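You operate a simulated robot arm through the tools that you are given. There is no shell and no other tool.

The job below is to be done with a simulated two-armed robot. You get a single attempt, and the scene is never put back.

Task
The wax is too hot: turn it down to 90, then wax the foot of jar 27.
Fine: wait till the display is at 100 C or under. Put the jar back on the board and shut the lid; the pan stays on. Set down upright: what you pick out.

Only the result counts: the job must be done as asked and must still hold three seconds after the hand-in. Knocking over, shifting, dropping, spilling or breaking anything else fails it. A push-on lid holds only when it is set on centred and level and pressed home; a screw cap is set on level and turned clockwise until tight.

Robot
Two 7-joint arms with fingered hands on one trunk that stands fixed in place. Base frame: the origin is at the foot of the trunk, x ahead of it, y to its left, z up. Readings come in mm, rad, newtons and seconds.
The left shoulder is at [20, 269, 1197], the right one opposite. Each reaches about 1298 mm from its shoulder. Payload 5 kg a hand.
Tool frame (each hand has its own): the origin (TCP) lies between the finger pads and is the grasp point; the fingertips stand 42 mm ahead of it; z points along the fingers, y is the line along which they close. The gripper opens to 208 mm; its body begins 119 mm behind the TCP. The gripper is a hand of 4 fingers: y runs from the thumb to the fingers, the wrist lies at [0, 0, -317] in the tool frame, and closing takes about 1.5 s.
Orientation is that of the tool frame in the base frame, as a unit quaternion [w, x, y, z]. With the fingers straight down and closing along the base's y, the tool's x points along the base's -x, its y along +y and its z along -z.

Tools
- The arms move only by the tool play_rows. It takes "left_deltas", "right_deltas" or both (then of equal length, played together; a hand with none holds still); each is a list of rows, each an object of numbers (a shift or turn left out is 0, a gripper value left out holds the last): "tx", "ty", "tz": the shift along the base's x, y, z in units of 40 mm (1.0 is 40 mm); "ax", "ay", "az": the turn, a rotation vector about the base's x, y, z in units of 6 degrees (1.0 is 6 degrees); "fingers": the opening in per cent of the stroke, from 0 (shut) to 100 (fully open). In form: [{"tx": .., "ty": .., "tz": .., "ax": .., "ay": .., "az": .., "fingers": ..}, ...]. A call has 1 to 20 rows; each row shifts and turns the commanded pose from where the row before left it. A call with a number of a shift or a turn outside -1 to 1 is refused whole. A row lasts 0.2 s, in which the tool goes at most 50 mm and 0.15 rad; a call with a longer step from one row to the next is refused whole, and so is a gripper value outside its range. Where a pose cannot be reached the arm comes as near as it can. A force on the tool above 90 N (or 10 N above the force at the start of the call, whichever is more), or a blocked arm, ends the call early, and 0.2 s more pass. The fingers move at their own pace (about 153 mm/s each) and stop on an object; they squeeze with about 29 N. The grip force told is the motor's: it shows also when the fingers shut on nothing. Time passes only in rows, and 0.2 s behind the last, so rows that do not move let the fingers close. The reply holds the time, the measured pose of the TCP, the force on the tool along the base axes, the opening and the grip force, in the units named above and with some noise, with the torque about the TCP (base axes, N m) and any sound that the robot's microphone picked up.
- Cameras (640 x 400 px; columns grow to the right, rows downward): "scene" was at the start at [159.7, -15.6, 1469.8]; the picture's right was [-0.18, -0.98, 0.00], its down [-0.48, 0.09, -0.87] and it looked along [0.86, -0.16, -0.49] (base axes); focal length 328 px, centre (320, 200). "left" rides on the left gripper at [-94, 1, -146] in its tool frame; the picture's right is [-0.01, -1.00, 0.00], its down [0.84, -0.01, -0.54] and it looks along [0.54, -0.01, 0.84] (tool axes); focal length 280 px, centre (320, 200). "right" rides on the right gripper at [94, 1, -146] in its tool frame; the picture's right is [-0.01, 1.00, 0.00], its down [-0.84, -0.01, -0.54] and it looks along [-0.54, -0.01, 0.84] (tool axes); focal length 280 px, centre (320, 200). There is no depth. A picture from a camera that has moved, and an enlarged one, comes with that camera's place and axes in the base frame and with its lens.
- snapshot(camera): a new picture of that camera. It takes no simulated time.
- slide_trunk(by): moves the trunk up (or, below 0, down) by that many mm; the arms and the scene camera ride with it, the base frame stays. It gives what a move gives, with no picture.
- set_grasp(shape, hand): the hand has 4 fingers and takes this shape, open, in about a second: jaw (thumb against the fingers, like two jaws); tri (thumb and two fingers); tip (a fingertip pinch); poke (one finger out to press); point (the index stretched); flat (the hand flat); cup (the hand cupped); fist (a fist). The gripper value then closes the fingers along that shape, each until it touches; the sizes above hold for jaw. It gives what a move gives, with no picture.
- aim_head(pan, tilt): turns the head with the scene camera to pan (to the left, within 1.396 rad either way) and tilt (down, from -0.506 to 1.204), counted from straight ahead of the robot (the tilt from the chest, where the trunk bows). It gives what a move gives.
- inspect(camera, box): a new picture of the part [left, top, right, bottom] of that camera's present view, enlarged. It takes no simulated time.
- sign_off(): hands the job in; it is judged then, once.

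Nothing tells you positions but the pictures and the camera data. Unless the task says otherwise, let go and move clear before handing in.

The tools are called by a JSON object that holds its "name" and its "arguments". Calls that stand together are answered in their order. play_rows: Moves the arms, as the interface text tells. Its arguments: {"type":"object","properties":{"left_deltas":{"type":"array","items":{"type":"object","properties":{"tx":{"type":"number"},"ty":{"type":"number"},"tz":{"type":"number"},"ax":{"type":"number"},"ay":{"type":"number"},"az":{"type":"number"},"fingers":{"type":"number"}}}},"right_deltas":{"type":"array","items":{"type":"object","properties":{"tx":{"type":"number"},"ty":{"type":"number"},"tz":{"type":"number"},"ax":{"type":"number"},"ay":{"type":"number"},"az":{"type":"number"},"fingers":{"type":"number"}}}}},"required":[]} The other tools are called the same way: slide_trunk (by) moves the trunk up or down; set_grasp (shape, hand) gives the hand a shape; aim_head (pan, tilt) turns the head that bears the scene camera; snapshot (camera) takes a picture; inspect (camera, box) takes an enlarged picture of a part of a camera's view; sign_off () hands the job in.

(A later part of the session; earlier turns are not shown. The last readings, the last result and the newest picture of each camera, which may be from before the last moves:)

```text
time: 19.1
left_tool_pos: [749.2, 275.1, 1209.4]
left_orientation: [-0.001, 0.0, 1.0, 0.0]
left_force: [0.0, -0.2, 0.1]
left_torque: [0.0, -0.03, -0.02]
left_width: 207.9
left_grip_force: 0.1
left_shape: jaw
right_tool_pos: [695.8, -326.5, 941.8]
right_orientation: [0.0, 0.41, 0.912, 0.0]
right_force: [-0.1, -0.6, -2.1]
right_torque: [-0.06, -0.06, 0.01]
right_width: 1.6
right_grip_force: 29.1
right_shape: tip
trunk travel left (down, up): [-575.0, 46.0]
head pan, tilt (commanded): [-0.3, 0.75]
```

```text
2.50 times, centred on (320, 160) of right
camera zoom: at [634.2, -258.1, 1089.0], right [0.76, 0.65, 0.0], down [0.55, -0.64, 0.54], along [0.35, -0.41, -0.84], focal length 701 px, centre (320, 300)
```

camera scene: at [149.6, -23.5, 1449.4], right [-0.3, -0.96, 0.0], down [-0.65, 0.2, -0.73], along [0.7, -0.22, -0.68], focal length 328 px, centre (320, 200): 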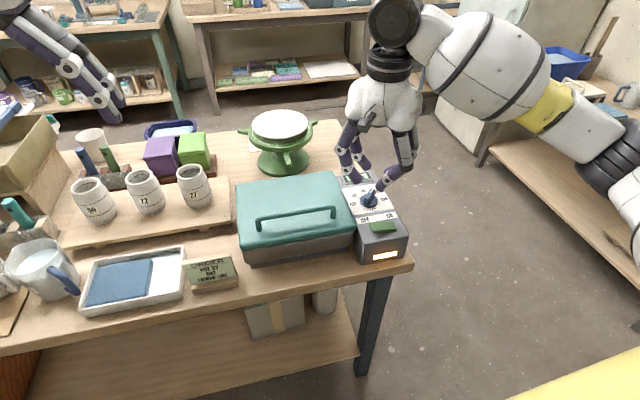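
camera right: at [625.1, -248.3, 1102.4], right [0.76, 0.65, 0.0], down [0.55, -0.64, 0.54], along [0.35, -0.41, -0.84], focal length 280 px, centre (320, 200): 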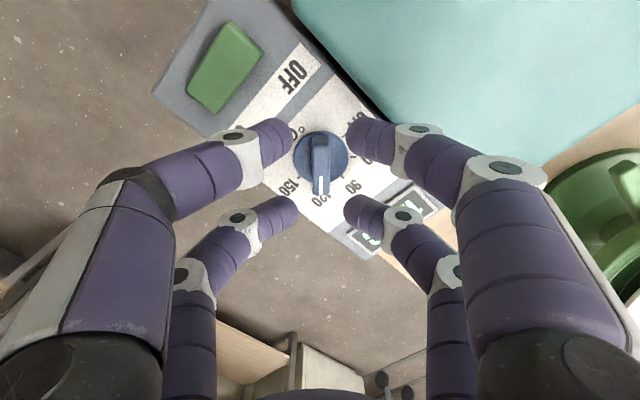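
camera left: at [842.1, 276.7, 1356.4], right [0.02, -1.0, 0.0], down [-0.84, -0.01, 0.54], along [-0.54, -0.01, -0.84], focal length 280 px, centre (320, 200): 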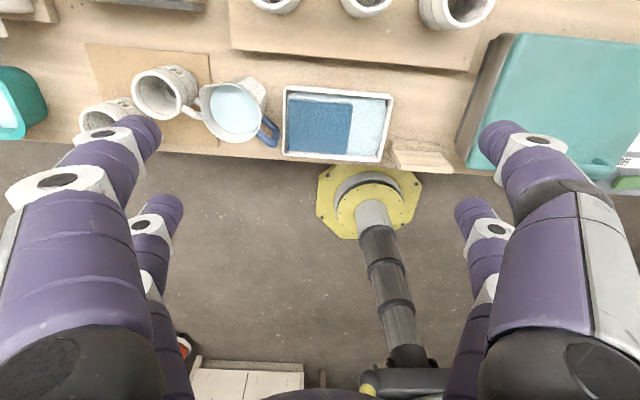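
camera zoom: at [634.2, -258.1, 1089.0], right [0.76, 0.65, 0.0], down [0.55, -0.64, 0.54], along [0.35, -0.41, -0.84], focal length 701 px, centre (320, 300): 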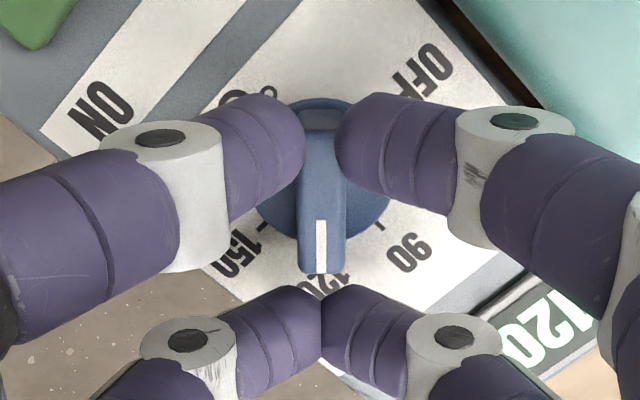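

The near pair now holds the knob's tail half. I'll turn the hand 45° counter-clockwise in an arc about the knob's axis.

{"name": "play_rows", "arguments": {"right_deltas": [{"tx": 0.0205, "ty": 0.0198, "az": 0.833}, {"tx": 0.0185, "ty": 0.0215, "az": 0.833}, {"tx": 0.0168, "ty": 0.0228, "az": 0.833}, {"tx": 0.0145, "ty": 0.0245, "az": 0.833}, {"tx": 0.0125, "ty": 0.0255, "az": 0.833}, {"tx": 0.0103, "ty": 0.0265, "az": 0.833}, {"tx": 0.0078, "ty": 0.0273, "az": 0.833}, {"tx": 0.0055, "ty": 0.0278, "az": 0.833}, {"tx": 0.003, "ty": 0.0283, "az": 0.833}, {}, {}]}}

{"name": "inspect", "arguments": {"camera": "scene", "box": [320, 150, 420, 250]}}

{"name": "inspect", "arguments": {"camera": "right", "box": [220, 80, 420, 240]}}

```text
time: 21.5
left_tool_pos: [748.7, 274.4, 1211.1]
left_orientation: [0.0, 0.0, 1.0, 0.001]
left_force: [0.6, -0.8, 0.3]
left_torque: [0.02, -0.01, -0.03]
left_width: 208.0
left_grip_force: 0.1
left_shape: jaw
right_tool_pos: [698.1, -319.9, 942.7]
right_orientation: [0.0, 0.03, 1.0, 0.0]
right_force: [9.6, -7.8, 3.4]
right_torque: [-0.25, -0.2, 0.09]
right_width: 1.2
right_grip_force: 28.5
right_shape: tip
trunk travel left (down, up): [-575.0, 46.0]
head pan, tilt (commanded): [-0.3, 0.75]
```

```text
4.00 times, centred on (370, 200) of scene
camera zoom: at [150.2, -24.0, 1449.3], right [-0.3, -0.96, 0.0], down [-0.65, 0.2, -0.73], along [0.7, -0.22, -0.68], focal length 1311 px, centre (120, 200)
```

zoom: 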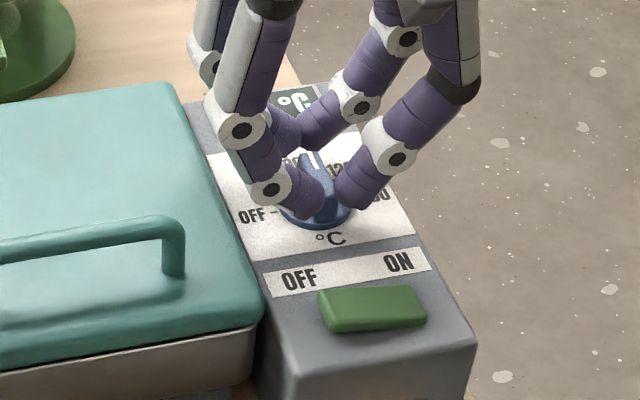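

```text
2.50 times, centred on (320, 160) of right
camera zoom: at [605.2, -314.2, 1088.8], right [0.07, 1.0, 0.0], down [0.84, -0.06, 0.54], along [0.54, -0.04, -0.84], focal length 701 px, centre (320, 300)
```

zoom: 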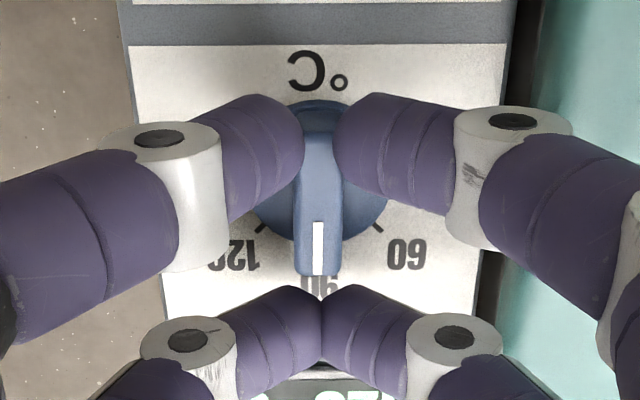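

The pointer is now at 90. I'll open slightly, lift straight up and check the knob and display.

{"name": "play_rows", "arguments": {"right_deltas": [{"fingers": 6}, {"fingers": 12}, {"fingers": 18}, {}, {"tz": 0.5}, {"tz": 0.8}, {"tz": 1.0}, {"tz": 1.0}, {}]}}

{"name": "inspect", "arguments": {"camera": "scene", "box": [320, 150, 420, 250]}}

{"name": "inspect", "arguments": {"camera": "right", "box": [220, 50, 420, 190]}}

```text
time: 23.5
left_tool_pos: [749.2, 274.9, 1209.5]
left_orientation: [0.0, 0.0, 1.0, 0.0]
left_force: [0.5, -1.3, 0.7]
left_torque: [0.05, 0.06, 0.02]
left_width: 207.6
left_grip_force: 0.2
left_shape: jaw
right_tool_pos: [698.3, -320.2, 1073.1]
right_orientation: [0.0, 0.03, 1.0, 0.0]
right_force: [0.7, 0.0, -0.9]
right_torque: [0.03, 0.04, -0.01]
right_width: 37.3
right_grip_force: 0.1
right_shape: tip
trunk travel left (down, up): [-575.0, 46.0]
head pan, tilt (commanded): [-0.3, 0.75]
```

```text
4.00 times, centred on (370, 200) of scene
camera zoom: at [150.3, -24.0, 1449.1], right [-0.3, -0.96, 0.0], down [-0.65, 0.2, -0.73], along [0.7, -0.22, -0.68], focal length 1311 px, centre (120, 200)
```

zoom: 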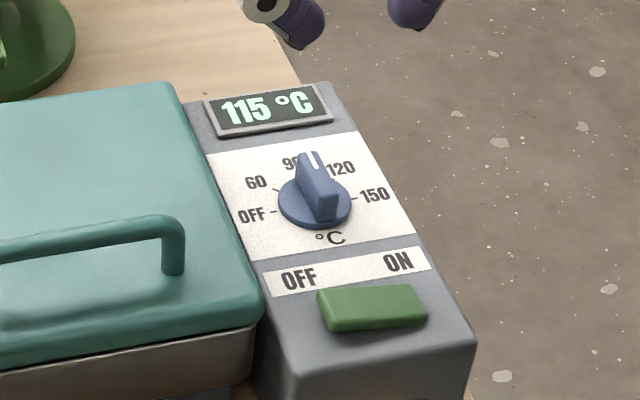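

```text
2.86 times, centred on (320, 120) of right
camera zoom: at [605.1, -314.3, 1219.4], right [0.07, 1.0, 0.0], down [0.84, -0.06, 0.54], along [0.54, -0.04, -0.84], focal length 801 px, centre (320, 429)
```

zoom: 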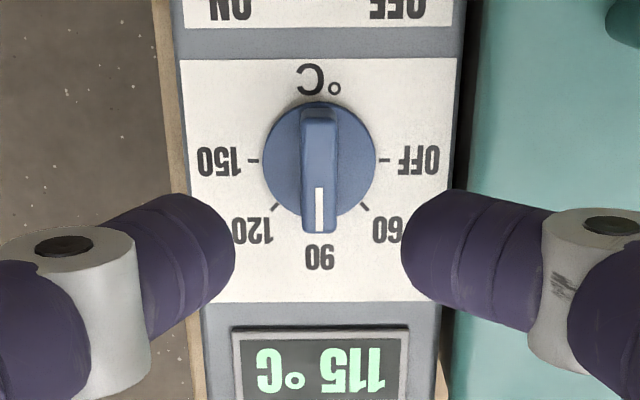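

The knob is set at 90 and the display is already down to 115 °C. While it cools I'll move the right wrist camera over the pan and jars to see the lid's hinge side and locate jar 27.

{"name": "play_rows", "arguments": {"right_deltas": [{"tz": 1.0, "fingers": 60}, {"tz": 1.0}, {"tx": 0.3, "ty": 0.9, "tz": 0.3}, {"tx": 0.3, "ty": 1.0, "tz": 0.3}, {"tx": 0.3, "ty": 1.0, "tz": 0.3}, {"tx": 0.3, "ty": 1.0, "tz": 0.3}, {"ty": 0.5}, {}]}}

{"name": "snapshot", "arguments": {"camera": "right"}}

{"name": "snapshot", "arguments": {"camera": "scene"}}

```text
time: 25.3
left_tool_pos: [748.5, 275.0, 1211.1]
left_orientation: [0.0, 0.0, 1.0, -0.001]
left_force: [0.1, 0.6, 0.4]
left_torque: [0.01, -0.03, -0.02]
left_width: 208.0
left_grip_force: 0.0
left_shape: jaw
right_tool_pos: [744.7, -143.9, 1201.5]
right_orientation: [0.0, 0.031, 1.0, 0.0]
right_force: [0.1, 0.2, 0.2]
right_torque: [0.0, -0.01, 0.01]
right_width: 124.4
right_grip_force: 0.2
right_shape: tip
trunk travel left (down, up): [-575.0, 46.0]
head pan, tilt (commanded): [-0.3, 0.75]
```

```text
taken
camera right: at [651.9, -138.5, 1347.9], right [0.07, 1.0, 0.0], down [0.84, -0.06, 0.54], along [0.54, -0.04, -0.84], focal length 280 px, centre (320, 200)
```

right: 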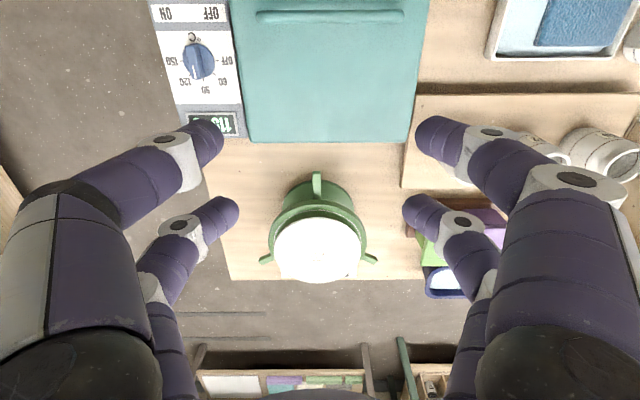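

```text
taken
camera scene: at [149.7, -23.6, 1449.3], right [-0.3, -0.96, 0.0], down [-0.65, 0.2, -0.73], along [0.7, -0.22, -0.68], focal length 328 px, centre (320, 200)
```

scene: 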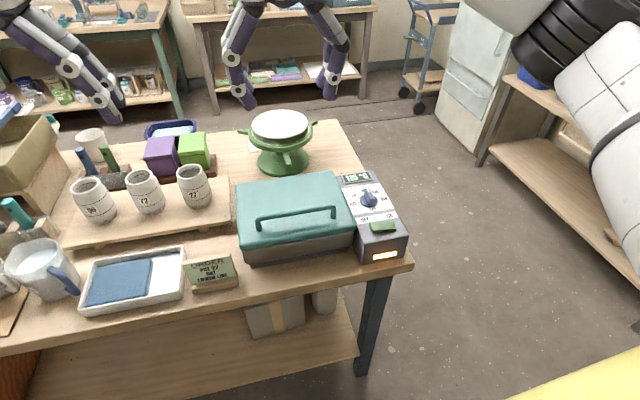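

{"name": "inspect", "arguments": {"camera": "right", "box": [220, 0, 440, 150]}}

{"name": "inspect", "arguments": {"camera": "scene", "box": [230, 150, 370, 270]}}

{"name": "play_rows", "arguments": {"right_deltas": [{"tx": -0.9, "ty": -0.5}, {"tx": -0.9, "ty": -0.6}, {"tx": -0.9, "ty": -0.6}, {"tx": -0.9, "ty": -0.6}, {"ty": -1.0}, {}, {}, {}, {}], "left_deltas": [{}, {}, {"tx": 0.6, "ty": -0.9}, {"tx": 0.6, "ty": -0.9}, {"tx": 0.6, "ty": -0.9}, {"tx": 0.6, "ty": -0.9}, {"tx": 0.6, "ty": -0.9}, {"tx": 0.6, "ty": -0.9}, {}]}}

{"name": "snapshot", "arguments": {"camera": "left"}}

{"name": "snapshot", "arguments": {"camera": "scene"}}

```text
2.67 times, centred on (330, 75) of right
camera zoom: at [651.9, -138.5, 1347.9], right [0.07, 1.0, 0.0], down [0.84, -0.06, 0.54], along [0.54, -0.04, -0.84], focal length 748 px, centre (293, 533)
```

zoom: 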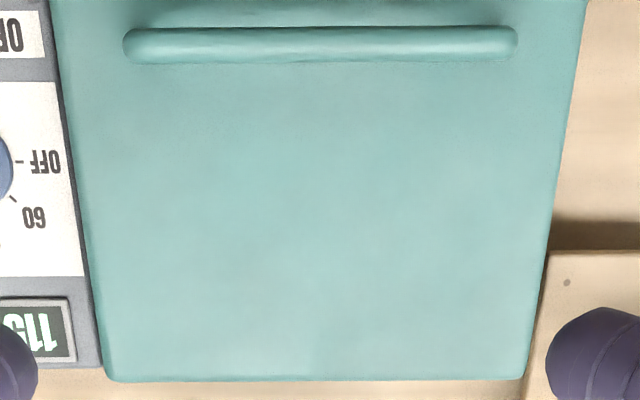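

```text
3.33 times, centred on (300, 210) of scene
camera zoom: at [149.7, -23.6, 1449.3], right [-0.3, -0.96, 0.0], down [-0.65, 0.2, -0.73], along [0.7, -0.22, -0.68], focal length 1093 px, centre (387, 167)
```

zoom: 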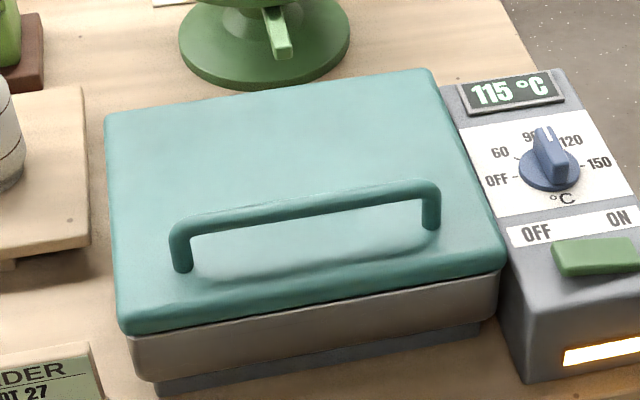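

```text
time: 27.3
left_tool_pos: [893.8, 64.7, 1211.8]
left_orientation: [0.0, -0.002, 1.0, 0.0]
left_force: [1.2, 1.3, -0.6]
left_torque: [-0.32, 0.07, -0.01]
left_width: 207.8
left_grip_force: 0.0
left_shape: jaw
right_tool_pos: [603.3, -270.1, 1197.8]
right_orientation: [0.001, 0.029, 1.0, -0.001]
right_force: [0.2, 2.2, -0.4]
right_torque: [-0.25, 0.09, -0.05]
right_width: 124.5
right_grip_force: 0.0
right_shape: tip
trunk travel left (down, up): [-575.0, 46.0]
head pan, tilt (commanded): [-0.3, 0.75]
```

```text
taken
camera left: at [986.4, 64.9, 1357.3], right [0.02, -1.0, 0.0], down [-0.84, -0.01, 0.54], along [-0.54, -0.01, -0.84], focal length 280 px, centre (320, 200)
```

left: 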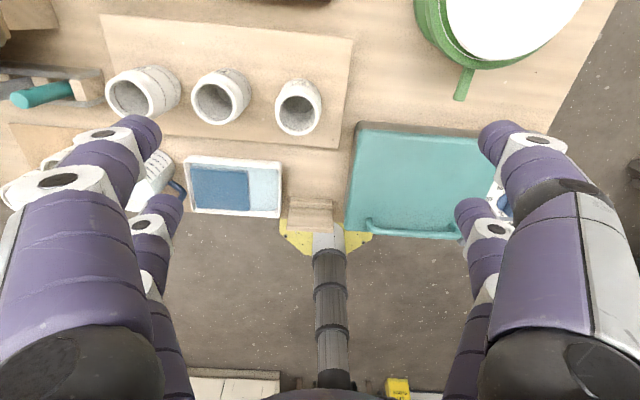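

```text
taken
camera scene: at [150.5, -21.6, 1449.3], right [-0.29, -0.96, 0.0], down [-0.65, 0.2, -0.73], along [0.7, -0.22, -0.68], focal length 328 px, centre (320, 200)
```

scene: 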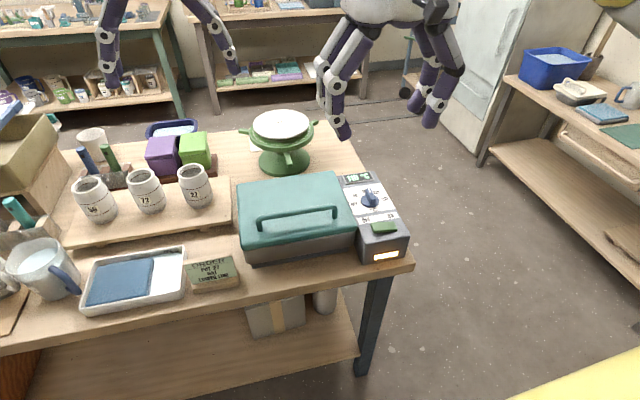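

{"name": "inspect", "arguments": {"camera": "left", "box": [330, 100, 500, 250]}}

{"name": "inspect", "arguments": {"camera": "left", "box": [90, 10, 370, 160]}}

{"name": "inspect", "arguments": {"camera": "scene", "box": [340, 160, 420, 220]}}

```text
2.67 times, centred on (415, 175) of left
camera zoom: at [986.4, 64.9, 1357.3], right [0.02, -1.0, 0.0], down [-0.84, -0.01, 0.54], along [-0.54, -0.01, -0.84], focal length 748 px, centre (67, 267)
```

zoom: 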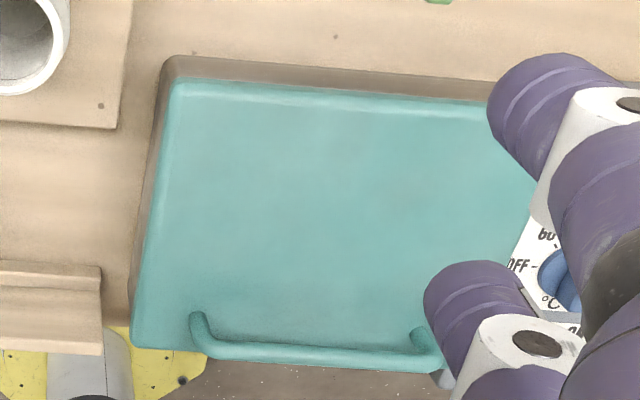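

```text
2.29 times, centred on (230, 85) of left
camera zoom: at [986.4, 64.9, 1357.3], right [0.02, -1.0, 0.0], down [-0.84, -0.01, 0.54], along [-0.54, -0.01, -0.84], focal length 641 px, centre (526, 463)
```

zoom: 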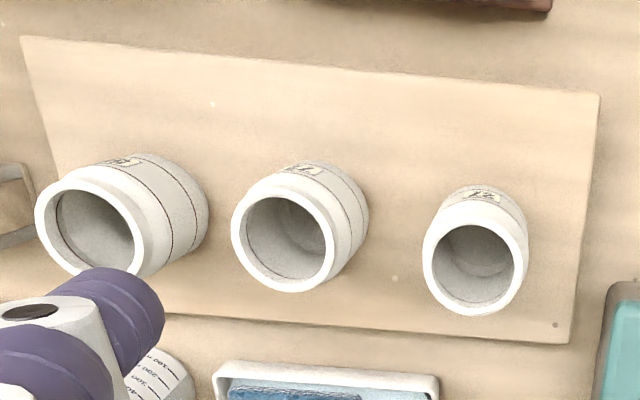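

```text
6.67 times, centred on (380, 190) of scene
camera zoom: at [150.5, -21.6, 1449.3], right [-0.29, -0.96, 0.0], down [-0.65, 0.2, -0.73], along [0.7, -0.22, -0.68], focal length 2185 px, centre (-80, 267)
```

zoom: 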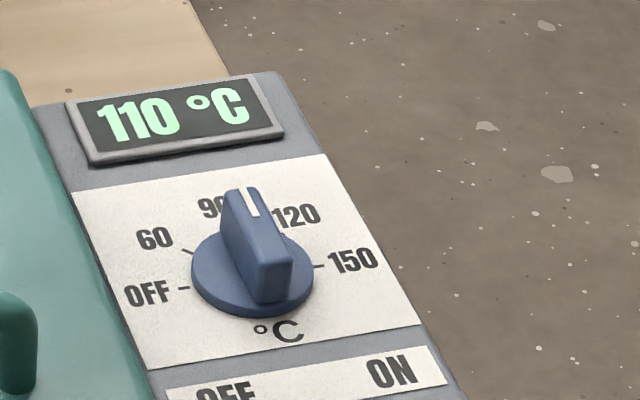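

The lid top is near z=902, about 212 mm deep, with its handle bar near (646, -123, 941) close to the front, so it is most likely hinged at the back. Jar 27's rim is near (870, 96, 940) on the board at z=834. I'll pull the left hand back and bring the right hand over the handle, turned to straddle the bar.

{"name": "play_rows", "arguments": {"right_deltas": [{"tx": 0.067, "ty": 0.23, "tz": -0.153, "az": -0.953, "fingers": 30}, {"tx": 0.067, "ty": 0.23, "tz": -0.153, "az": -0.953}, {"tx": 0.067, "ty": 0.23, "tz": -0.153, "az": -0.953}, {"tx": 0.067, "ty": 0.23, "tz": -0.153, "az": -0.953}, {"tx": 0.067, "ty": 0.23, "tz": -0.153, "az": -0.953}, {"tx": 0.067, "ty": 0.23, "tz": -0.153, "az": -0.953}, {"tx": 0.067, "ty": 0.23, "tz": -0.153, "az": -0.953}, {"tx": 0.067, "ty": 0.23, "tz": -0.153, "az": -0.953}, {"tx": 0.067, "ty": 0.23, "tz": -0.153, "az": -0.953}, {"tx": 0.067, "ty": 0.23, "tz": -0.153, "az": -0.953}, {"tx": 0.067, "ty": 0.23, "tz": -0.153, "az": -0.953}, {"tx": 0.067, "ty": 0.23, "tz": -0.153, "az": -0.953}, {"tx": 0.067, "ty": 0.23, "tz": -0.153, "az": -0.953}, {"tx": 0.067, "ty": 0.23, "tz": -0.153, "az": -0.953}, {"tx": 0.067, "ty": 0.23, "tz": -0.153, "az": -0.953}, {"tx": 0.067, "ty": 0.23, "tz": -0.153, "az": -0.953}, {}], "left_deltas": [{"tx": -0.4, "ty": 0.414}, {"tx": -0.4, "ty": 0.414}, {"tx": -0.4, "ty": 0.414}, {"tx": -0.4, "ty": 0.414}, {"tx": -0.4, "ty": 0.414}, {"tx": -0.4, "ty": 0.414}, {"tx": -0.4, "ty": 0.414}, {"tx": -0.4, "ty": 0.414}, {"tx": -0.4, "ty": 0.414}, {"tx": -0.4, "ty": 0.414}, {"tx": -0.4, "ty": 0.414}, {"tx": -0.4, "ty": 0.414}, {"tx": -0.4, "ty": 0.414}, {"tx": -0.4, "ty": 0.414}, {"tx": -0.4, "ty": 0.414}, {"tx": -0.4, "ty": 0.414}, {}]}}

{"name": "snapshot", "arguments": {"camera": "right"}}

{"name": "snapshot", "arguments": {"camera": "scene"}}

```text
time: 30.9
left_tool_pos: [636.8, 323.3, 1208.5]
left_orientation: [0.0, 0.001, 1.0, 0.0]
left_force: [-0.5, -0.6, 0.6]
left_torque: [0.04, 0.01, 0.0]
left_width: 207.9
left_grip_force: 0.2
left_shape: jaw
right_tool_pos: [645.8, -130.0, 1103.3]
right_orientation: [0.0, 0.738, 0.675, -0.001]
right_force: [0.7, -0.6, -0.6]
right_torque: [0.04, 0.05, -0.03]
right_width: 63.0
right_grip_force: 0.1
right_shape: tip
trunk travel left (down, up): [-575.0, 46.0]
head pan, tilt (commanded): [-0.3, 0.75]
```

```text
taken
camera right: at [655.5, -37.8, 1250.1], right [0.99, -0.1, 0.0], down [-0.09, -0.84, 0.54], along [-0.06, -0.54, -0.84], focal length 280 px, centre (320, 200)
```

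right: 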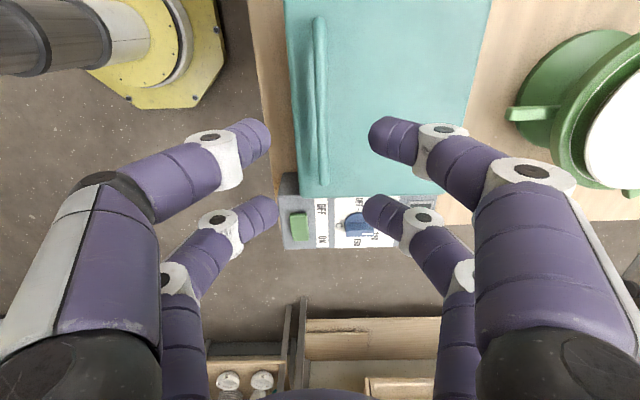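

```text
taken
camera scene: at [149.9, -24.3, 1449.3], right [-0.3, -0.95, 0.0], down [-0.65, 0.2, -0.73], along [0.7, -0.22, -0.68], focal length 328 px, centre (320, 200)
```

scene: 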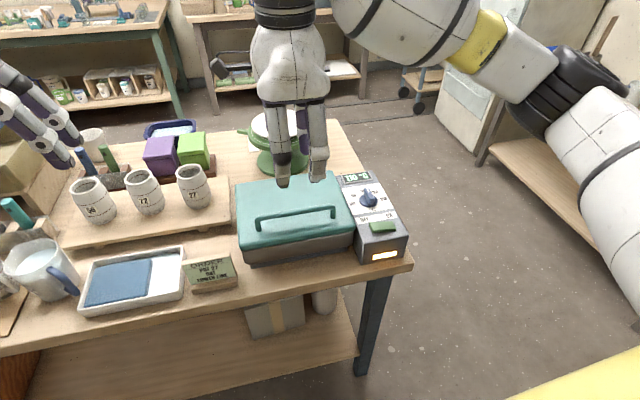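

The bar lies centred under the hand. I'll come down most of the way with the fingers open 60 mm, then check the height before going under the bar.

{"name": "play_rows", "arguments": {"right_deltas": [{"tx": 0.03, "ty": 0.1, "tz": -0.8}, {"tz": -0.9}, {"tz": -0.8}, {}]}}

{"name": "snapshot", "arguments": {"camera": "right"}}

{"name": "inspect", "arguments": {"camera": "scene", "box": [230, 130, 410, 270]}}

```text
time: 31.9
left_tool_pos: [635.2, 325.4, 1210.6]
left_orientation: [0.0, -0.001, 1.0, 0.0]
left_force: [-0.7, 0.2, 0.5]
left_torque: [-0.02, -0.03, 0.03]
left_width: 207.9
left_grip_force: 0.0
left_shape: jaw
right_tool_pos: [644.2, -122.1, 1003.8]
right_orientation: [0.0, 0.737, 0.676, 0.0]
right_force: [0.0, 0.4, 0.4]
right_torque: [-0.01, -0.04, 0.0]
right_width: 62.5
right_grip_force: 0.1
right_shape: tip
trunk travel left (down, up): [-575.0, 46.0]
head pan, tilt (commanded): [-0.3, 0.75]
```

```text
taken
camera right: at [654.5, -31.3, 1150.7], right [0.99, -0.1, 0.0], down [-0.09, -0.84, 0.54], along [-0.05, -0.54, -0.84], focal length 280 px, centre (320, 200)
```

right: 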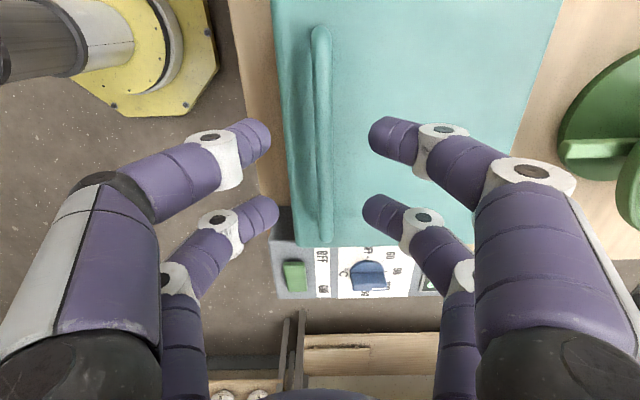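

```text
2.86 times, centred on (320, 200) of scene
camera zoom: at [149.3, -23.5, 1449.5], right [-0.3, -0.96, 0.0], down [-0.65, 0.2, -0.73], along [0.7, -0.22, -0.68], focal length 936 px, centre (320, 200)
```

zoom: 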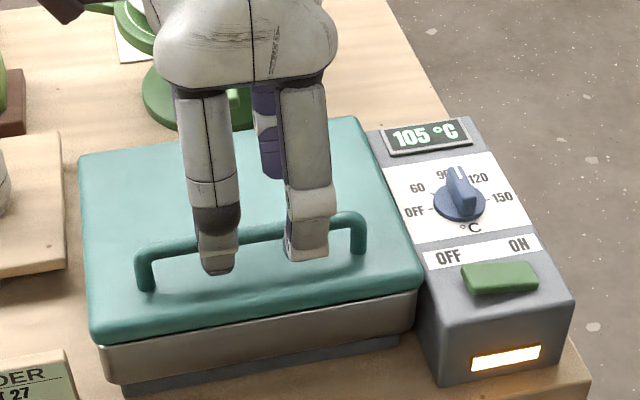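

{"name": "play_rows", "arguments": {"right_deltas": [{"tx": 0.04, "tz": -0.5}, {"tz": -0.5}, {}]}}

{"name": "snapshot", "arguments": {"camera": "right"}}

{"name": "inspect", "arguments": {"camera": "scene", "box": [230, 130, 410, 270]}}

```text
time: 32.7
left_tool_pos: [635.9, 325.2, 1210.5]
left_orientation: [0.0, -0.001, 1.0, 0.0]
left_force: [0.4, 0.0, -0.5]
left_torque: [-0.01, -0.01, -0.04]
left_width: 208.0
left_grip_force: 0.0
left_shape: jaw
right_tool_pos: [646.7, -124.6, 963.1]
right_orientation: [0.0, 0.737, 0.676, 0.001]
right_force: [0.3, -0.2, 0.3]
right_torque: [-0.05, -0.01, -0.01]
right_width: 62.6
right_grip_force: 0.0
right_shape: tip
trunk travel left (down, up): [-575.0, 46.0]
head pan, tilt (commanded): [-0.3, 0.75]
```

```text
taken
camera right: at [656.8, -32.7, 1110.8], right [0.99, -0.1, 0.0], down [-0.08, -0.84, 0.54], along [-0.05, -0.54, -0.84], focal length 280 px, centre (320, 200)
```

right: 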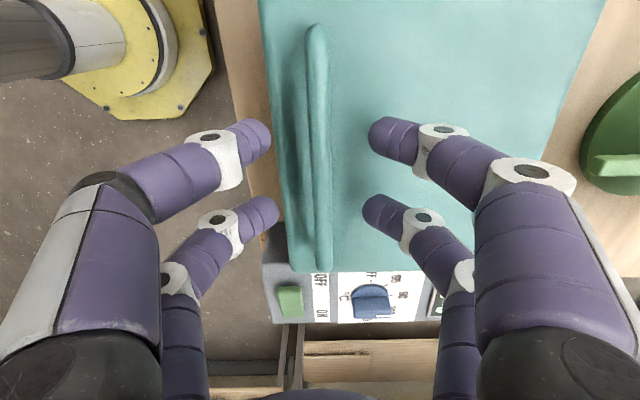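

```text
2.86 times, centred on (320, 200) of scene
camera zoom: at [149.6, -23.6, 1449.4], right [-0.3, -0.96, 0.0], down [-0.65, 0.2, -0.73], along [0.7, -0.22, -0.68], focal length 936 px, centre (320, 200)
```

zoom: 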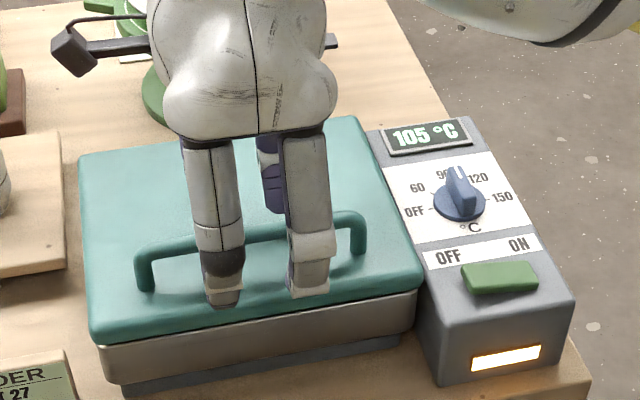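

{"name": "play_rows", "arguments": {"right_deltas": [{"fingers": 22}, {"fingers": 16}, {"fingers": 10}, {"fingers": 5}, {"fingers": 2}, {}, {}]}}

{"name": "snapshot", "arguments": {"camera": "right"}}

{"name": "inspect", "arguments": {"camera": "scene", "box": [230, 130, 410, 270]}}

```text
time: 34.3
left_tool_pos: [635.7, 325.2, 1209.2]
left_orientation: [0.0, -0.001, 1.0, 0.0]
left_force: [-0.8, 0.1, -0.8]
left_torque: [0.0, -0.02, 0.02]
left_width: 207.8
left_grip_force: 0.0
left_shape: jaw
right_tool_pos: [646.8, -124.7, 964.4]
right_orientation: [0.0, 0.737, 0.676, 0.0]
right_force: [1.6, 0.3, -4.0]
right_torque: [0.09, -0.03, 0.05]
right_width: 5.1
right_grip_force: 29.2
right_shape: tip
trunk travel left (down, up): [-575.0, 46.0]
head pan, tilt (commanded): [-0.3, 0.75]
```

```text
taken
camera right: at [657.3, -32.9, 1110.4], right [0.99, -0.1, 0.0], down [-0.08, -0.84, 0.54], along [-0.05, -0.54, -0.84], focal length 280 px, centre (320, 200)
```

right: 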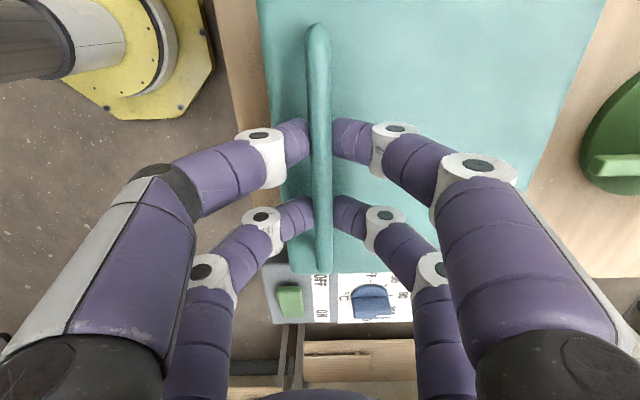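

```text
2.86 times, centred on (320, 200) of scene
camera zoom: at [150.1, -23.7, 1449.2], right [-0.3, -0.96, 0.0], down [-0.65, 0.2, -0.73], along [0.7, -0.22, -0.68], focal length 936 px, centre (320, 200)
```

zoom: 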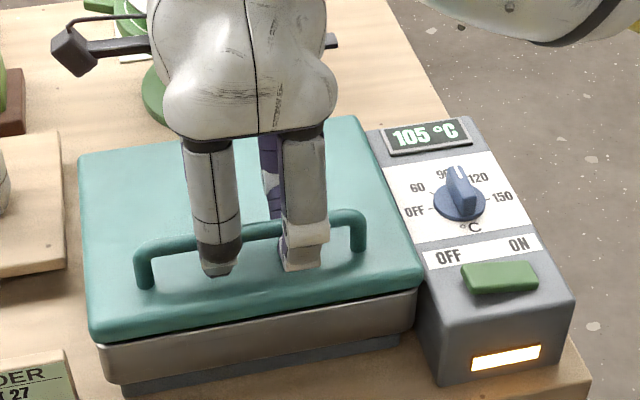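

All four fingers hold the bar. I'll lift it gently along a small arc, as if the lid were hinged at the back, and see how it behaves.

{"name": "play_rows", "arguments": {"right_deltas": [{"tx": 0.096, "ty": -0.008, "tz": 0.184, "ax": 0.018, "ay": 0.207}, {"tx": 0.096, "ty": -0.008, "tz": 0.184, "ax": 0.018, "ay": 0.207}, {"tx": 0.096, "ty": -0.008, "tz": 0.184, "ax": 0.018, "ay": 0.207}, {"tx": 0.096, "ty": -0.008, "tz": 0.184, "ax": 0.018, "ay": 0.207}, {}]}}

{"name": "snapshot", "arguments": {"camera": "scene"}}

{"name": "inspect", "arguments": {"camera": "scene", "box": [230, 130, 410, 270]}}

```text
time: 35.5
left_tool_pos: [636.8, 324.7, 1209.6]
left_orientation: [-0.001, 0.0, 1.0, 0.0]
left_force: [0.6, -0.1, -0.3]
left_torque: [-0.02, -0.06, -0.01]
left_width: 207.9
left_grip_force: 0.1
left_shape: jaw
right_tool_pos: [662.9, -124.8, 993.7]
right_orientation: [-0.032, 0.736, 0.675, -0.03]
right_force: [-8.9, 0.6, 1.9]
right_torque: [0.0, 0.33, -0.05]
right_width: 5.4
right_grip_force: 28.9
right_shape: tip
trunk travel left (down, up): [-575.0, 46.0]
head pan, tilt (commanded): [-0.3, 0.75]
```

```text
taken
camera scene: at [149.2, -23.5, 1449.4], right [-0.3, -0.96, 0.0], down [-0.65, 0.2, -0.73], along [0.7, -0.22, -0.68], focal length 328 px, centre (320, 200)
```

scene: 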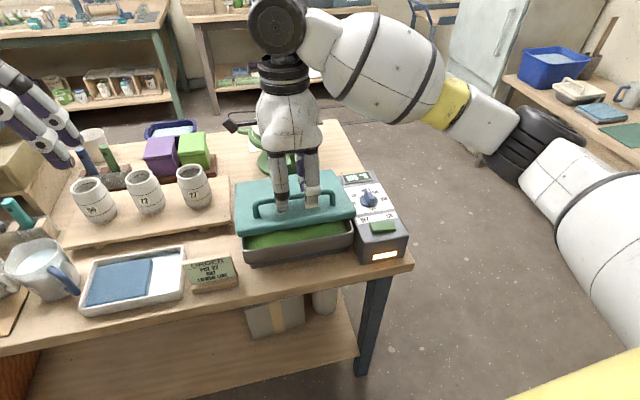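

```text
2.86 times, centred on (320, 200) of scene
camera zoom: at [149.2, -23.5, 1449.4], right [-0.3, -0.96, 0.0], down [-0.65, 0.2, -0.73], along [0.7, -0.22, -0.68], focal length 936 px, centre (320, 200)
```

zoom: 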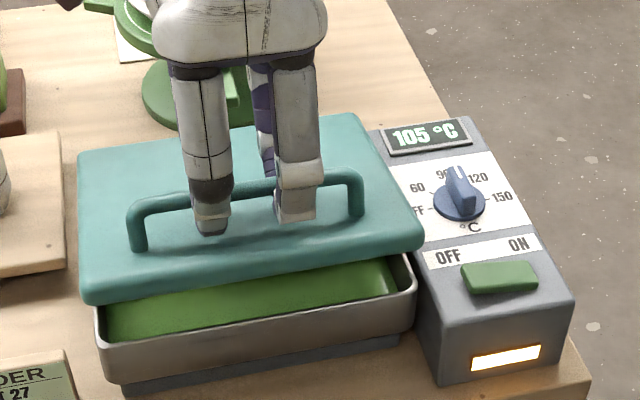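

The lid is hinged at the back and lifting nicely; green wax is visible inside. I'll carry on along the arc to about 40° and watch the forces.

{"name": "play_rows", "arguments": {"right_deltas": [{"tx": 0.128, "ty": -0.011, "tz": 0.226, "ax": 0.024, "ay": 0.277}, {"tx": 0.128, "ty": -0.011, "tz": 0.226, "ax": 0.024, "ay": 0.277}, {"tx": 0.128, "ty": -0.011, "tz": 0.226, "ax": 0.024, "ay": 0.277}, {"tx": 0.19, "ty": -0.017, "tz": 0.196, "ax": 0.024, "ay": 0.277}, {"tx": 0.19, "ty": -0.017, "tz": 0.196, "ax": 0.024, "ay": 0.277}, {"tx": 0.19, "ty": -0.017, "tz": 0.196, "ax": 0.024, "ay": 0.277}, {}]}}

{"name": "inspect", "arguments": {"camera": "scene", "box": [230, 90, 410, 270]}}

```text
time: 37.1
left_tool_pos: [637.3, 324.4, 1208.7]
left_orientation: [-0.001, 0.0, 1.0, 0.0]
left_force: [0.1, 0.0, -1.0]
left_torque: [0.0, 0.03, 0.03]
left_width: 208.1
left_grip_force: 0.1
left_shape: jaw
right_tool_pos: [701.8, -127.9, 1043.5]
right_orientation: [-0.097, 0.73, 0.671, -0.088]
right_force: [12.0, 6.2, -17.2]
right_torque: [0.09, -0.26, -0.02]
right_width: 4.2
right_grip_force: 29.6
right_shape: tip
trunk travel left (down, up): [-575.0, 46.0]
head pan, tilt (commanded): [-0.3, 0.75]
```

```text
2.22 times, centred on (320, 180) of scene
camera zoom: at [151.6, -23.3, 1449.0], right [-0.3, -0.96, 0.0], down [-0.65, 0.2, -0.73], along [0.7, -0.22, -0.68], focal length 728 px, centre (320, 244)
```

zoom: 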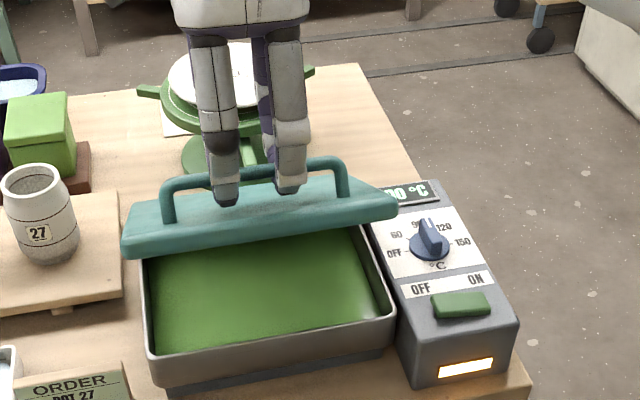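

{"name": "play_rows", "arguments": {"right_deltas": [{"tx": 0.237, "ty": -0.021, "tz": 0.143, "ax": 0.024, "ay": 0.277}, {"tx": 0.237, "ty": -0.021, "tz": 0.143, "ax": 0.024, "ay": 0.277}, {"tx": 0.237, "ty": -0.021, "tz": 0.143, "ax": 0.024, "ay": 0.277}, {"tx": 0.251, "ty": -0.022, "tz": 0.113, "ax": 0.024, "ay": 0.277}, {"tx": 0.251, "ty": -0.022, "tz": 0.113, "ax": 0.024, "ay": 0.277}, {"tx": 0.251, "ty": -0.022, "tz": 0.113, "ax": 0.024, "ay": 0.277}, {}]}}

{"name": "inspect", "arguments": {"camera": "scene", "box": [230, 90, 410, 270]}}

```text
time: 38.7
left_tool_pos: [636.6, 325.3, 1209.2]
left_orientation: [0.0, -0.001, 1.0, -0.001]
left_force: [0.3, 0.1, -0.7]
left_torque: [-0.05, 0.0, -0.01]
left_width: 208.2
left_grip_force: 0.1
left_shape: jaw
right_tool_pos: [759.5, -132.4, 1074.5]
right_orientation: [-0.16, 0.719, 0.661, -0.147]
right_force: [-0.5, 12.9, -3.3]
right_torque: [0.3, 0.02, -0.04]
right_width: 4.8
right_grip_force: 29.0
right_shape: tip
trunk travel left (down, up): [-575.0, 46.0]
head pan, tilt (commanded): [-0.3, 0.75]
```

```text
2.22 times, centred on (320, 180) of scene
camera zoom: at [150.1, -22.6, 1449.2], right [-0.3, -0.96, 0.0], down [-0.65, 0.2, -0.73], along [0.7, -0.22, -0.68], focal length 728 px, centre (320, 244)
```

zoom: 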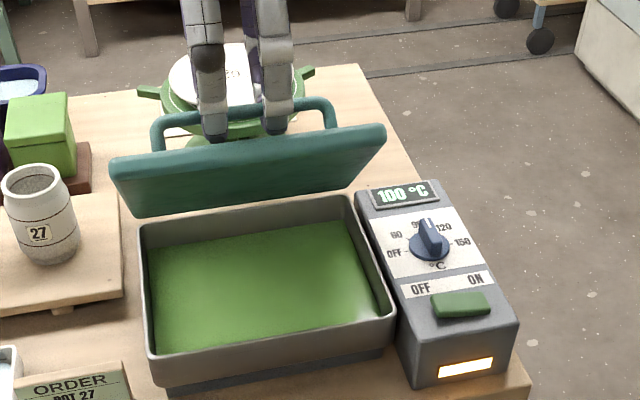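

The display shows 100 °C and the lid is about 50° open. I'll keep going towards vertical.

{"name": "play_rows", "arguments": {"right_deltas": [{"tx": 0.265, "ty": 0.01, "tz": 0.079, "ax": 0.02, "ay": 0.25}, {"tx": 0.265, "ty": 0.01, "tz": 0.079, "ax": 0.02, "ay": 0.25}, {"tx": 0.265, "ty": 0.01, "tz": 0.079, "ax": 0.02, "ay": 0.25}, {"tx": 0.263, "ty": -0.005, "tz": 0.04, "ax": 0.02, "ay": 0.25}, {"tx": 0.263, "ty": -0.005, "tz": 0.04, "ax": 0.02, "ay": 0.25}, {"tx": 0.263, "ty": -0.005, "tz": 0.04, "ax": 0.02, "ay": 0.25}, {}]}}

{"name": "inspect", "arguments": {"camera": "scene", "box": [230, 90, 410, 270]}}

```text
time: 40.3
left_tool_pos: [637.3, 324.7, 1208.5]
left_orientation: [0.0, 0.0, 1.0, 0.0]
left_force: [-0.5, 0.2, -0.2]
left_torque: [-0.04, -0.01, 0.0]
left_width: 207.8
left_grip_force: 0.1
left_shape: jaw
right_tool_pos: [790.4, -135.5, 1077.1]
right_orientation: [-0.194, 0.711, 0.651, -0.182]
right_force: [2.4, -2.3, -16.0]
right_torque: [-0.43, 0.0, 0.01]
right_width: 1.0
right_grip_force: 28.9
right_shape: tip
right hand out of reach, approached as far as the arm can: row 4, 5, 6
trunk travel left (down, up): [-575.0, 46.0]
head pan, tilt (commanded): [-0.3, 0.75]
```

```text
2.22 times, centred on (320, 180) of scene
camera zoom: at [150.7, -23.9, 1449.2], right [-0.3, -0.96, 0.0], down [-0.65, 0.2, -0.73], along [0.7, -0.22, -0.68], focal length 728 px, centre (320, 244)
```

zoom: 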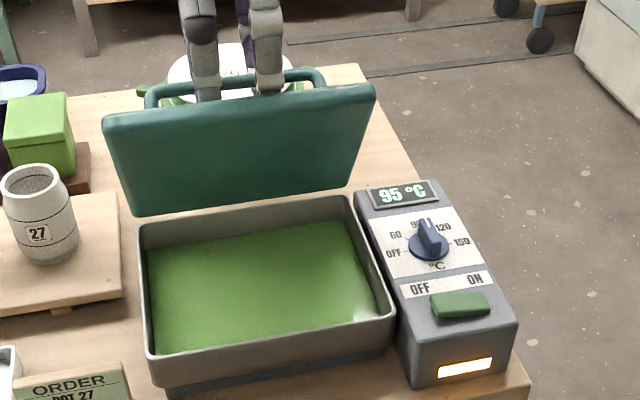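

The lid is about 65° open and the right arm is at its forward reach limit; the display is at 95 °C. I'll look at how the bar sits in the fingers before deciding how to hand the lid over.

{"name": "snapshot", "arguments": {"camera": "right"}}

{"name": "snapshot", "arguments": {"camera": "scene"}}

```text
taken
camera right: at [876.3, -49.3, 1202.0], right [0.85, -0.09, -0.51], down [0.19, -0.86, 0.47], along [-0.48, -0.5, -0.72], focal length 280 px, centre (320, 200)
```

right: 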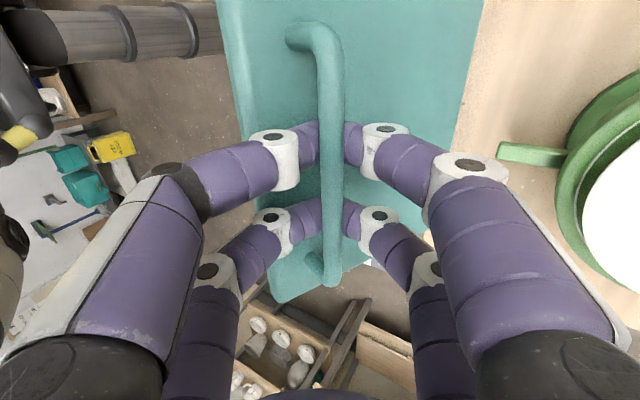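

```text
taken
camera scene: at [150.7, -23.9, 1449.2], right [-0.3, -0.96, 0.0], down [-0.65, 0.2, -0.73], along [0.7, -0.22, -0.68], focal length 328 px, centre (320, 200)
```

scene: 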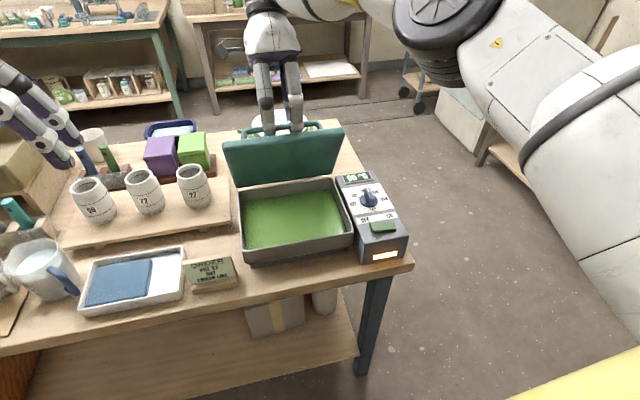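

The bar is caged securely above the fingertips. I'll bring the left hand, fingers forward and closed, under the lid so it can take over and push the lid past vertical from inside.

{"name": "play_rows", "arguments": {"left_deltas": [{"tx": 0.121, "ty": -0.394, "tz": -0.113, "ay": -0.9615, "fingers": 0}, {"tx": 0.121, "ty": -0.394, "tz": -0.113, "ay": -0.9615}, {"tx": 0.121, "ty": -0.394, "tz": -0.113, "ay": -0.9615}, {"tx": 0.121, "ty": -0.394, "tz": -0.113, "ay": -0.9615}, {"tx": 0.121, "ty": -0.394, "tz": -0.113, "ay": -0.9615}, {"tx": 0.121, "ty": -0.394, "tz": -0.113, "ay": -0.9615}, {"tx": 0.121, "ty": -0.394, "tz": -0.113, "ay": -0.9615}, {"tx": 0.121, "ty": -0.394, "tz": -0.113, "ay": -0.9615}, {"tx": 0.121, "ty": -0.394, "tz": -0.113, "ay": -0.9615}, {"tx": 0.121, "ty": -0.394, "tz": -0.113, "ay": -0.9615}, {"tx": 0.121, "ty": -0.394, "tz": -0.113, "ay": -0.9615}, {"tx": 0.121, "ty": -0.394, "tz": -0.113, "ay": -0.9615}, {"tx": 0.121, "ty": -0.394, "tz": -0.113, "ay": -0.9615}, {}]}}

{"name": "snapshot", "arguments": {"camera": "scene"}}

{"name": "snapshot", "arguments": {"camera": "left"}}

```text
time: 43.3
left_tool_pos: [698.7, 120.4, 1150.9]
left_orientation: [0.608, 0.0, 0.794, 0.0]
left_force: [0.3, -0.6, -0.5]
left_torque: [0.0, -0.05, 0.05]
left_width: 0.0
left_grip_force: 28.7
left_shape: jaw
right_tool_pos: [791.4, -134.7, 1077.3]
right_orientation: [-0.195, 0.71, 0.652, -0.182]
right_force: [1.5, -1.8, -14.1]
right_torque: [-0.36, 0.01, 0.0]
right_width: 1.2
right_grip_force: 28.6
right_shape: tip
trunk travel left (down, up): [-575.0, 46.0]
head pan, tilt (commanded): [-0.3, 0.75]
```

```text
taken
camera scene: at [150.9, -24.3, 1449.2], right [-0.3, -0.96, 0.0], down [-0.65, 0.2, -0.73], along [0.7, -0.22, -0.68], focal length 328 px, centre (320, 200)
```

scene: 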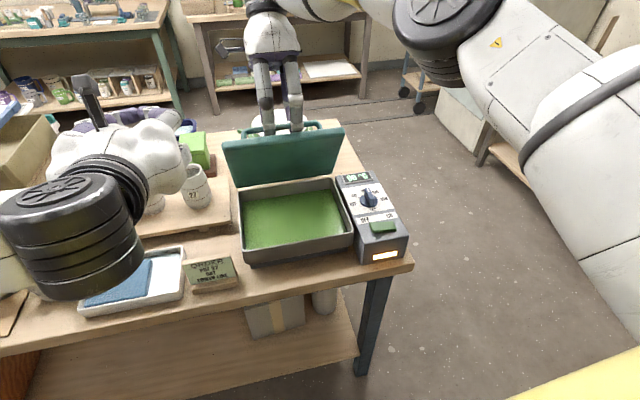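

```text
taken
camera left: at [582.1, 121.4, 1279.1], right [0.0, -1.0, 0.01], down [-0.74, -0.01, -0.67], along [0.67, -0.01, -0.74], focal length 280 px, centre (320, 200)
```

left: 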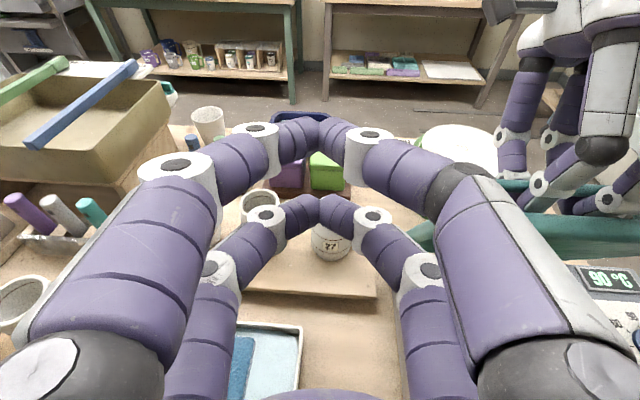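

{"name": "play_rows", "arguments": {"left_deltas": [{"tx": -0.62, "ty": -0.375, "tz": -0.63}, {"tx": -0.62, "ty": -0.375, "tz": -0.63}, {"tx": -0.62, "ty": -0.375, "tz": -0.63}, {"tx": -0.62, "ty": -0.375, "tz": -0.63}, {"ty": -0.825, "tz": -0.425}, {"ty": -0.825, "tz": -0.425}, {"ty": -0.825, "tz": -0.425}, {"ty": -0.825, "tz": -0.425}, {"ty": -0.825, "tz": -0.425}, {}]}}

{"name": "snapshot", "arguments": {"camera": "scene"}}

{"name": "snapshot", "arguments": {"camera": "left"}}

```text
time: 45.5
left_tool_pos: [598.9, -105.2, 962.7]
left_orientation: [0.609, -0.001, 0.794, 0.001]
left_force: [0.2, -1.4, 0.1]
left_torque: [0.07, 0.01, 0.12]
left_width: 0.1
left_grip_force: 29.5
left_shape: jaw
right_tool_pos: [791.5, -135.9, 1076.3]
right_orientation: [-0.195, 0.71, 0.652, -0.183]
right_force: [2.4, 1.2, -15.5]
right_torque: [-0.32, 0.03, -0.02]
right_width: 1.1
right_grip_force: 29.3
right_shape: tip
trunk travel left (down, up): [-575.0, 46.0]
head pan, tilt (commanded): [-0.3, 0.75]
```

```text
taken
camera scene: at [150.9, -24.7, 1449.1], right [-0.3, -0.96, 0.0], down [-0.65, 0.2, -0.73], along [0.7, -0.22, -0.68], focal length 328 px, centre (320, 200)
```

scene: 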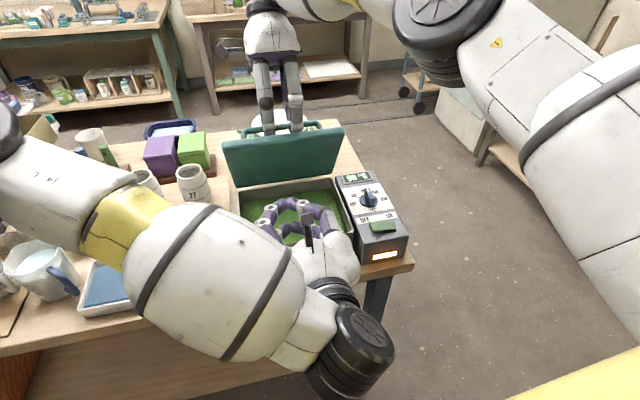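

```text
taken
camera left: at [482.8, -104.1, 1091.0], right [0.0, -1.0, 0.01], down [-0.74, -0.01, -0.67], along [0.67, -0.01, -0.74], focal length 280 px, centre (320, 200)
```

left: 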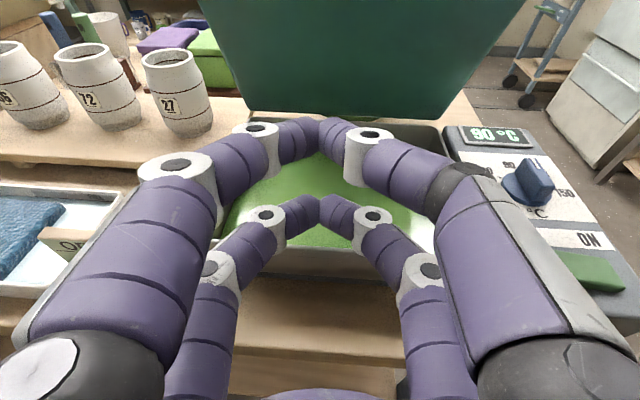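

The display reads 90 °C. I'll move the left fingertips under the lid, then lower the lid with the right hand until it is nearly resting on them.

{"name": "play_rows", "arguments": {"left_deltas": [{"tx": 0.5, "tz": -0.05}, {"tx": 0.5, "tz": -0.05}, {"tx": 0.5, "tz": 0}, {}, {}, {}, {}], "right_deltas": [{}, {"tx": -0.263, "ty": 0.005, "tz": -0.04, "ax": -0.01, "ay": -0.12}, {"tx": -0.263, "ty": 0.005, "tz": -0.04, "ax": -0.01, "ay": -0.12}, {"tx": -0.263, "ty": 0.005, "tz": -0.04}, {"tx": -0.265, "ty": 0.0, "tz": -0.079}, {"tx": -0.265, "ty": 0.0, "tz": -0.079}, {}]}}

{"name": "snapshot", "arguments": {"camera": "scene"}}

{"name": "snapshot", "arguments": {"camera": "left"}}

{"name": "snapshot", "arguments": {"camera": "right"}}

```text
time: 47.1
left_tool_pos: [660.1, -104.4, 960.8]
left_orientation: [0.607, 0.0, 0.794, 0.0]
left_force: [-0.1, 1.1, 0.2]
left_torque: [0.02, 0.02, 0.02]
left_width: 0.0
left_grip_force: 28.9
left_shape: jaw
right_tool_pos: [739.7, -133.8, 1065.2]
right_orientation: [-0.186, 0.713, 0.653, -0.175]
right_force: [8.2, 8.7, -19.2]
right_torque: [0.32, 0.02, 0.11]
right_width: 1.4
right_grip_force: 28.6
right_shape: tip
trunk travel left (down, up): [-575.0, 46.0]
head pan, tilt (commanded): [-0.3, 0.75]
```

```text
taken
camera scene: at [151.4, -23.6, 1449.1], right [-0.3, -0.96, 0.0], down [-0.65, 0.2, -0.73], along [0.7, -0.22, -0.68], focal length 328 px, centre (320, 200)
```

scene: 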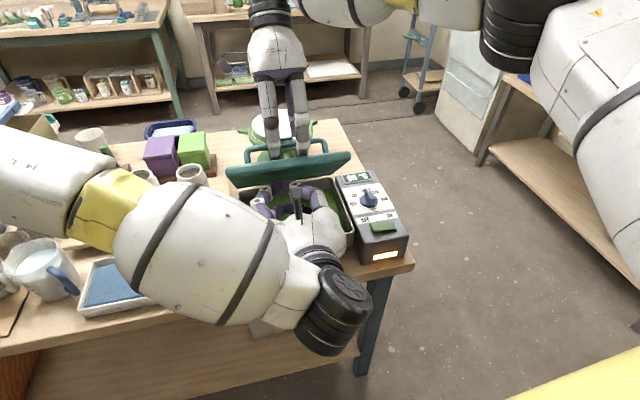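

```text
taken
camera left: at [544.4, -102.8, 1088.9], right [0.0, -1.0, 0.02], down [-0.74, -0.01, -0.67], along [0.67, -0.01, -0.74], focal length 280 px, centre (320, 200)
```

left: 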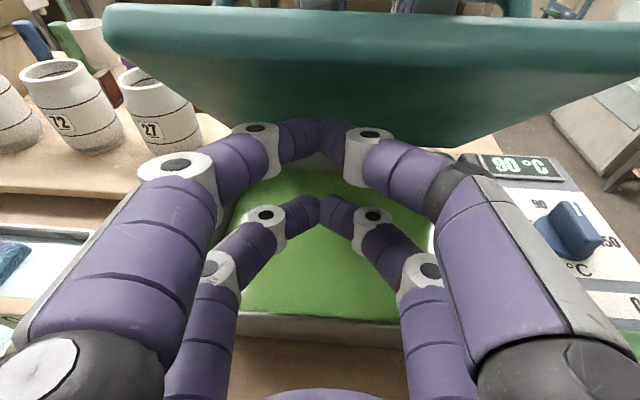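

```text
taken
camera right: at [821.1, -47.2, 1191.1], right [0.87, -0.09, -0.49], down [0.18, -0.86, 0.48], along [-0.47, -0.51, -0.73], focal length 280 px, centre (320, 200)
```

right: 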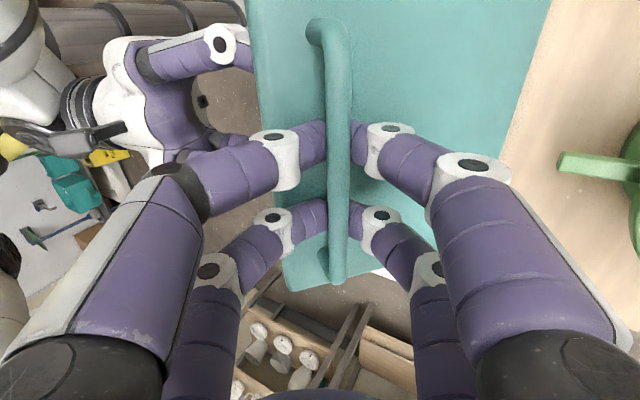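

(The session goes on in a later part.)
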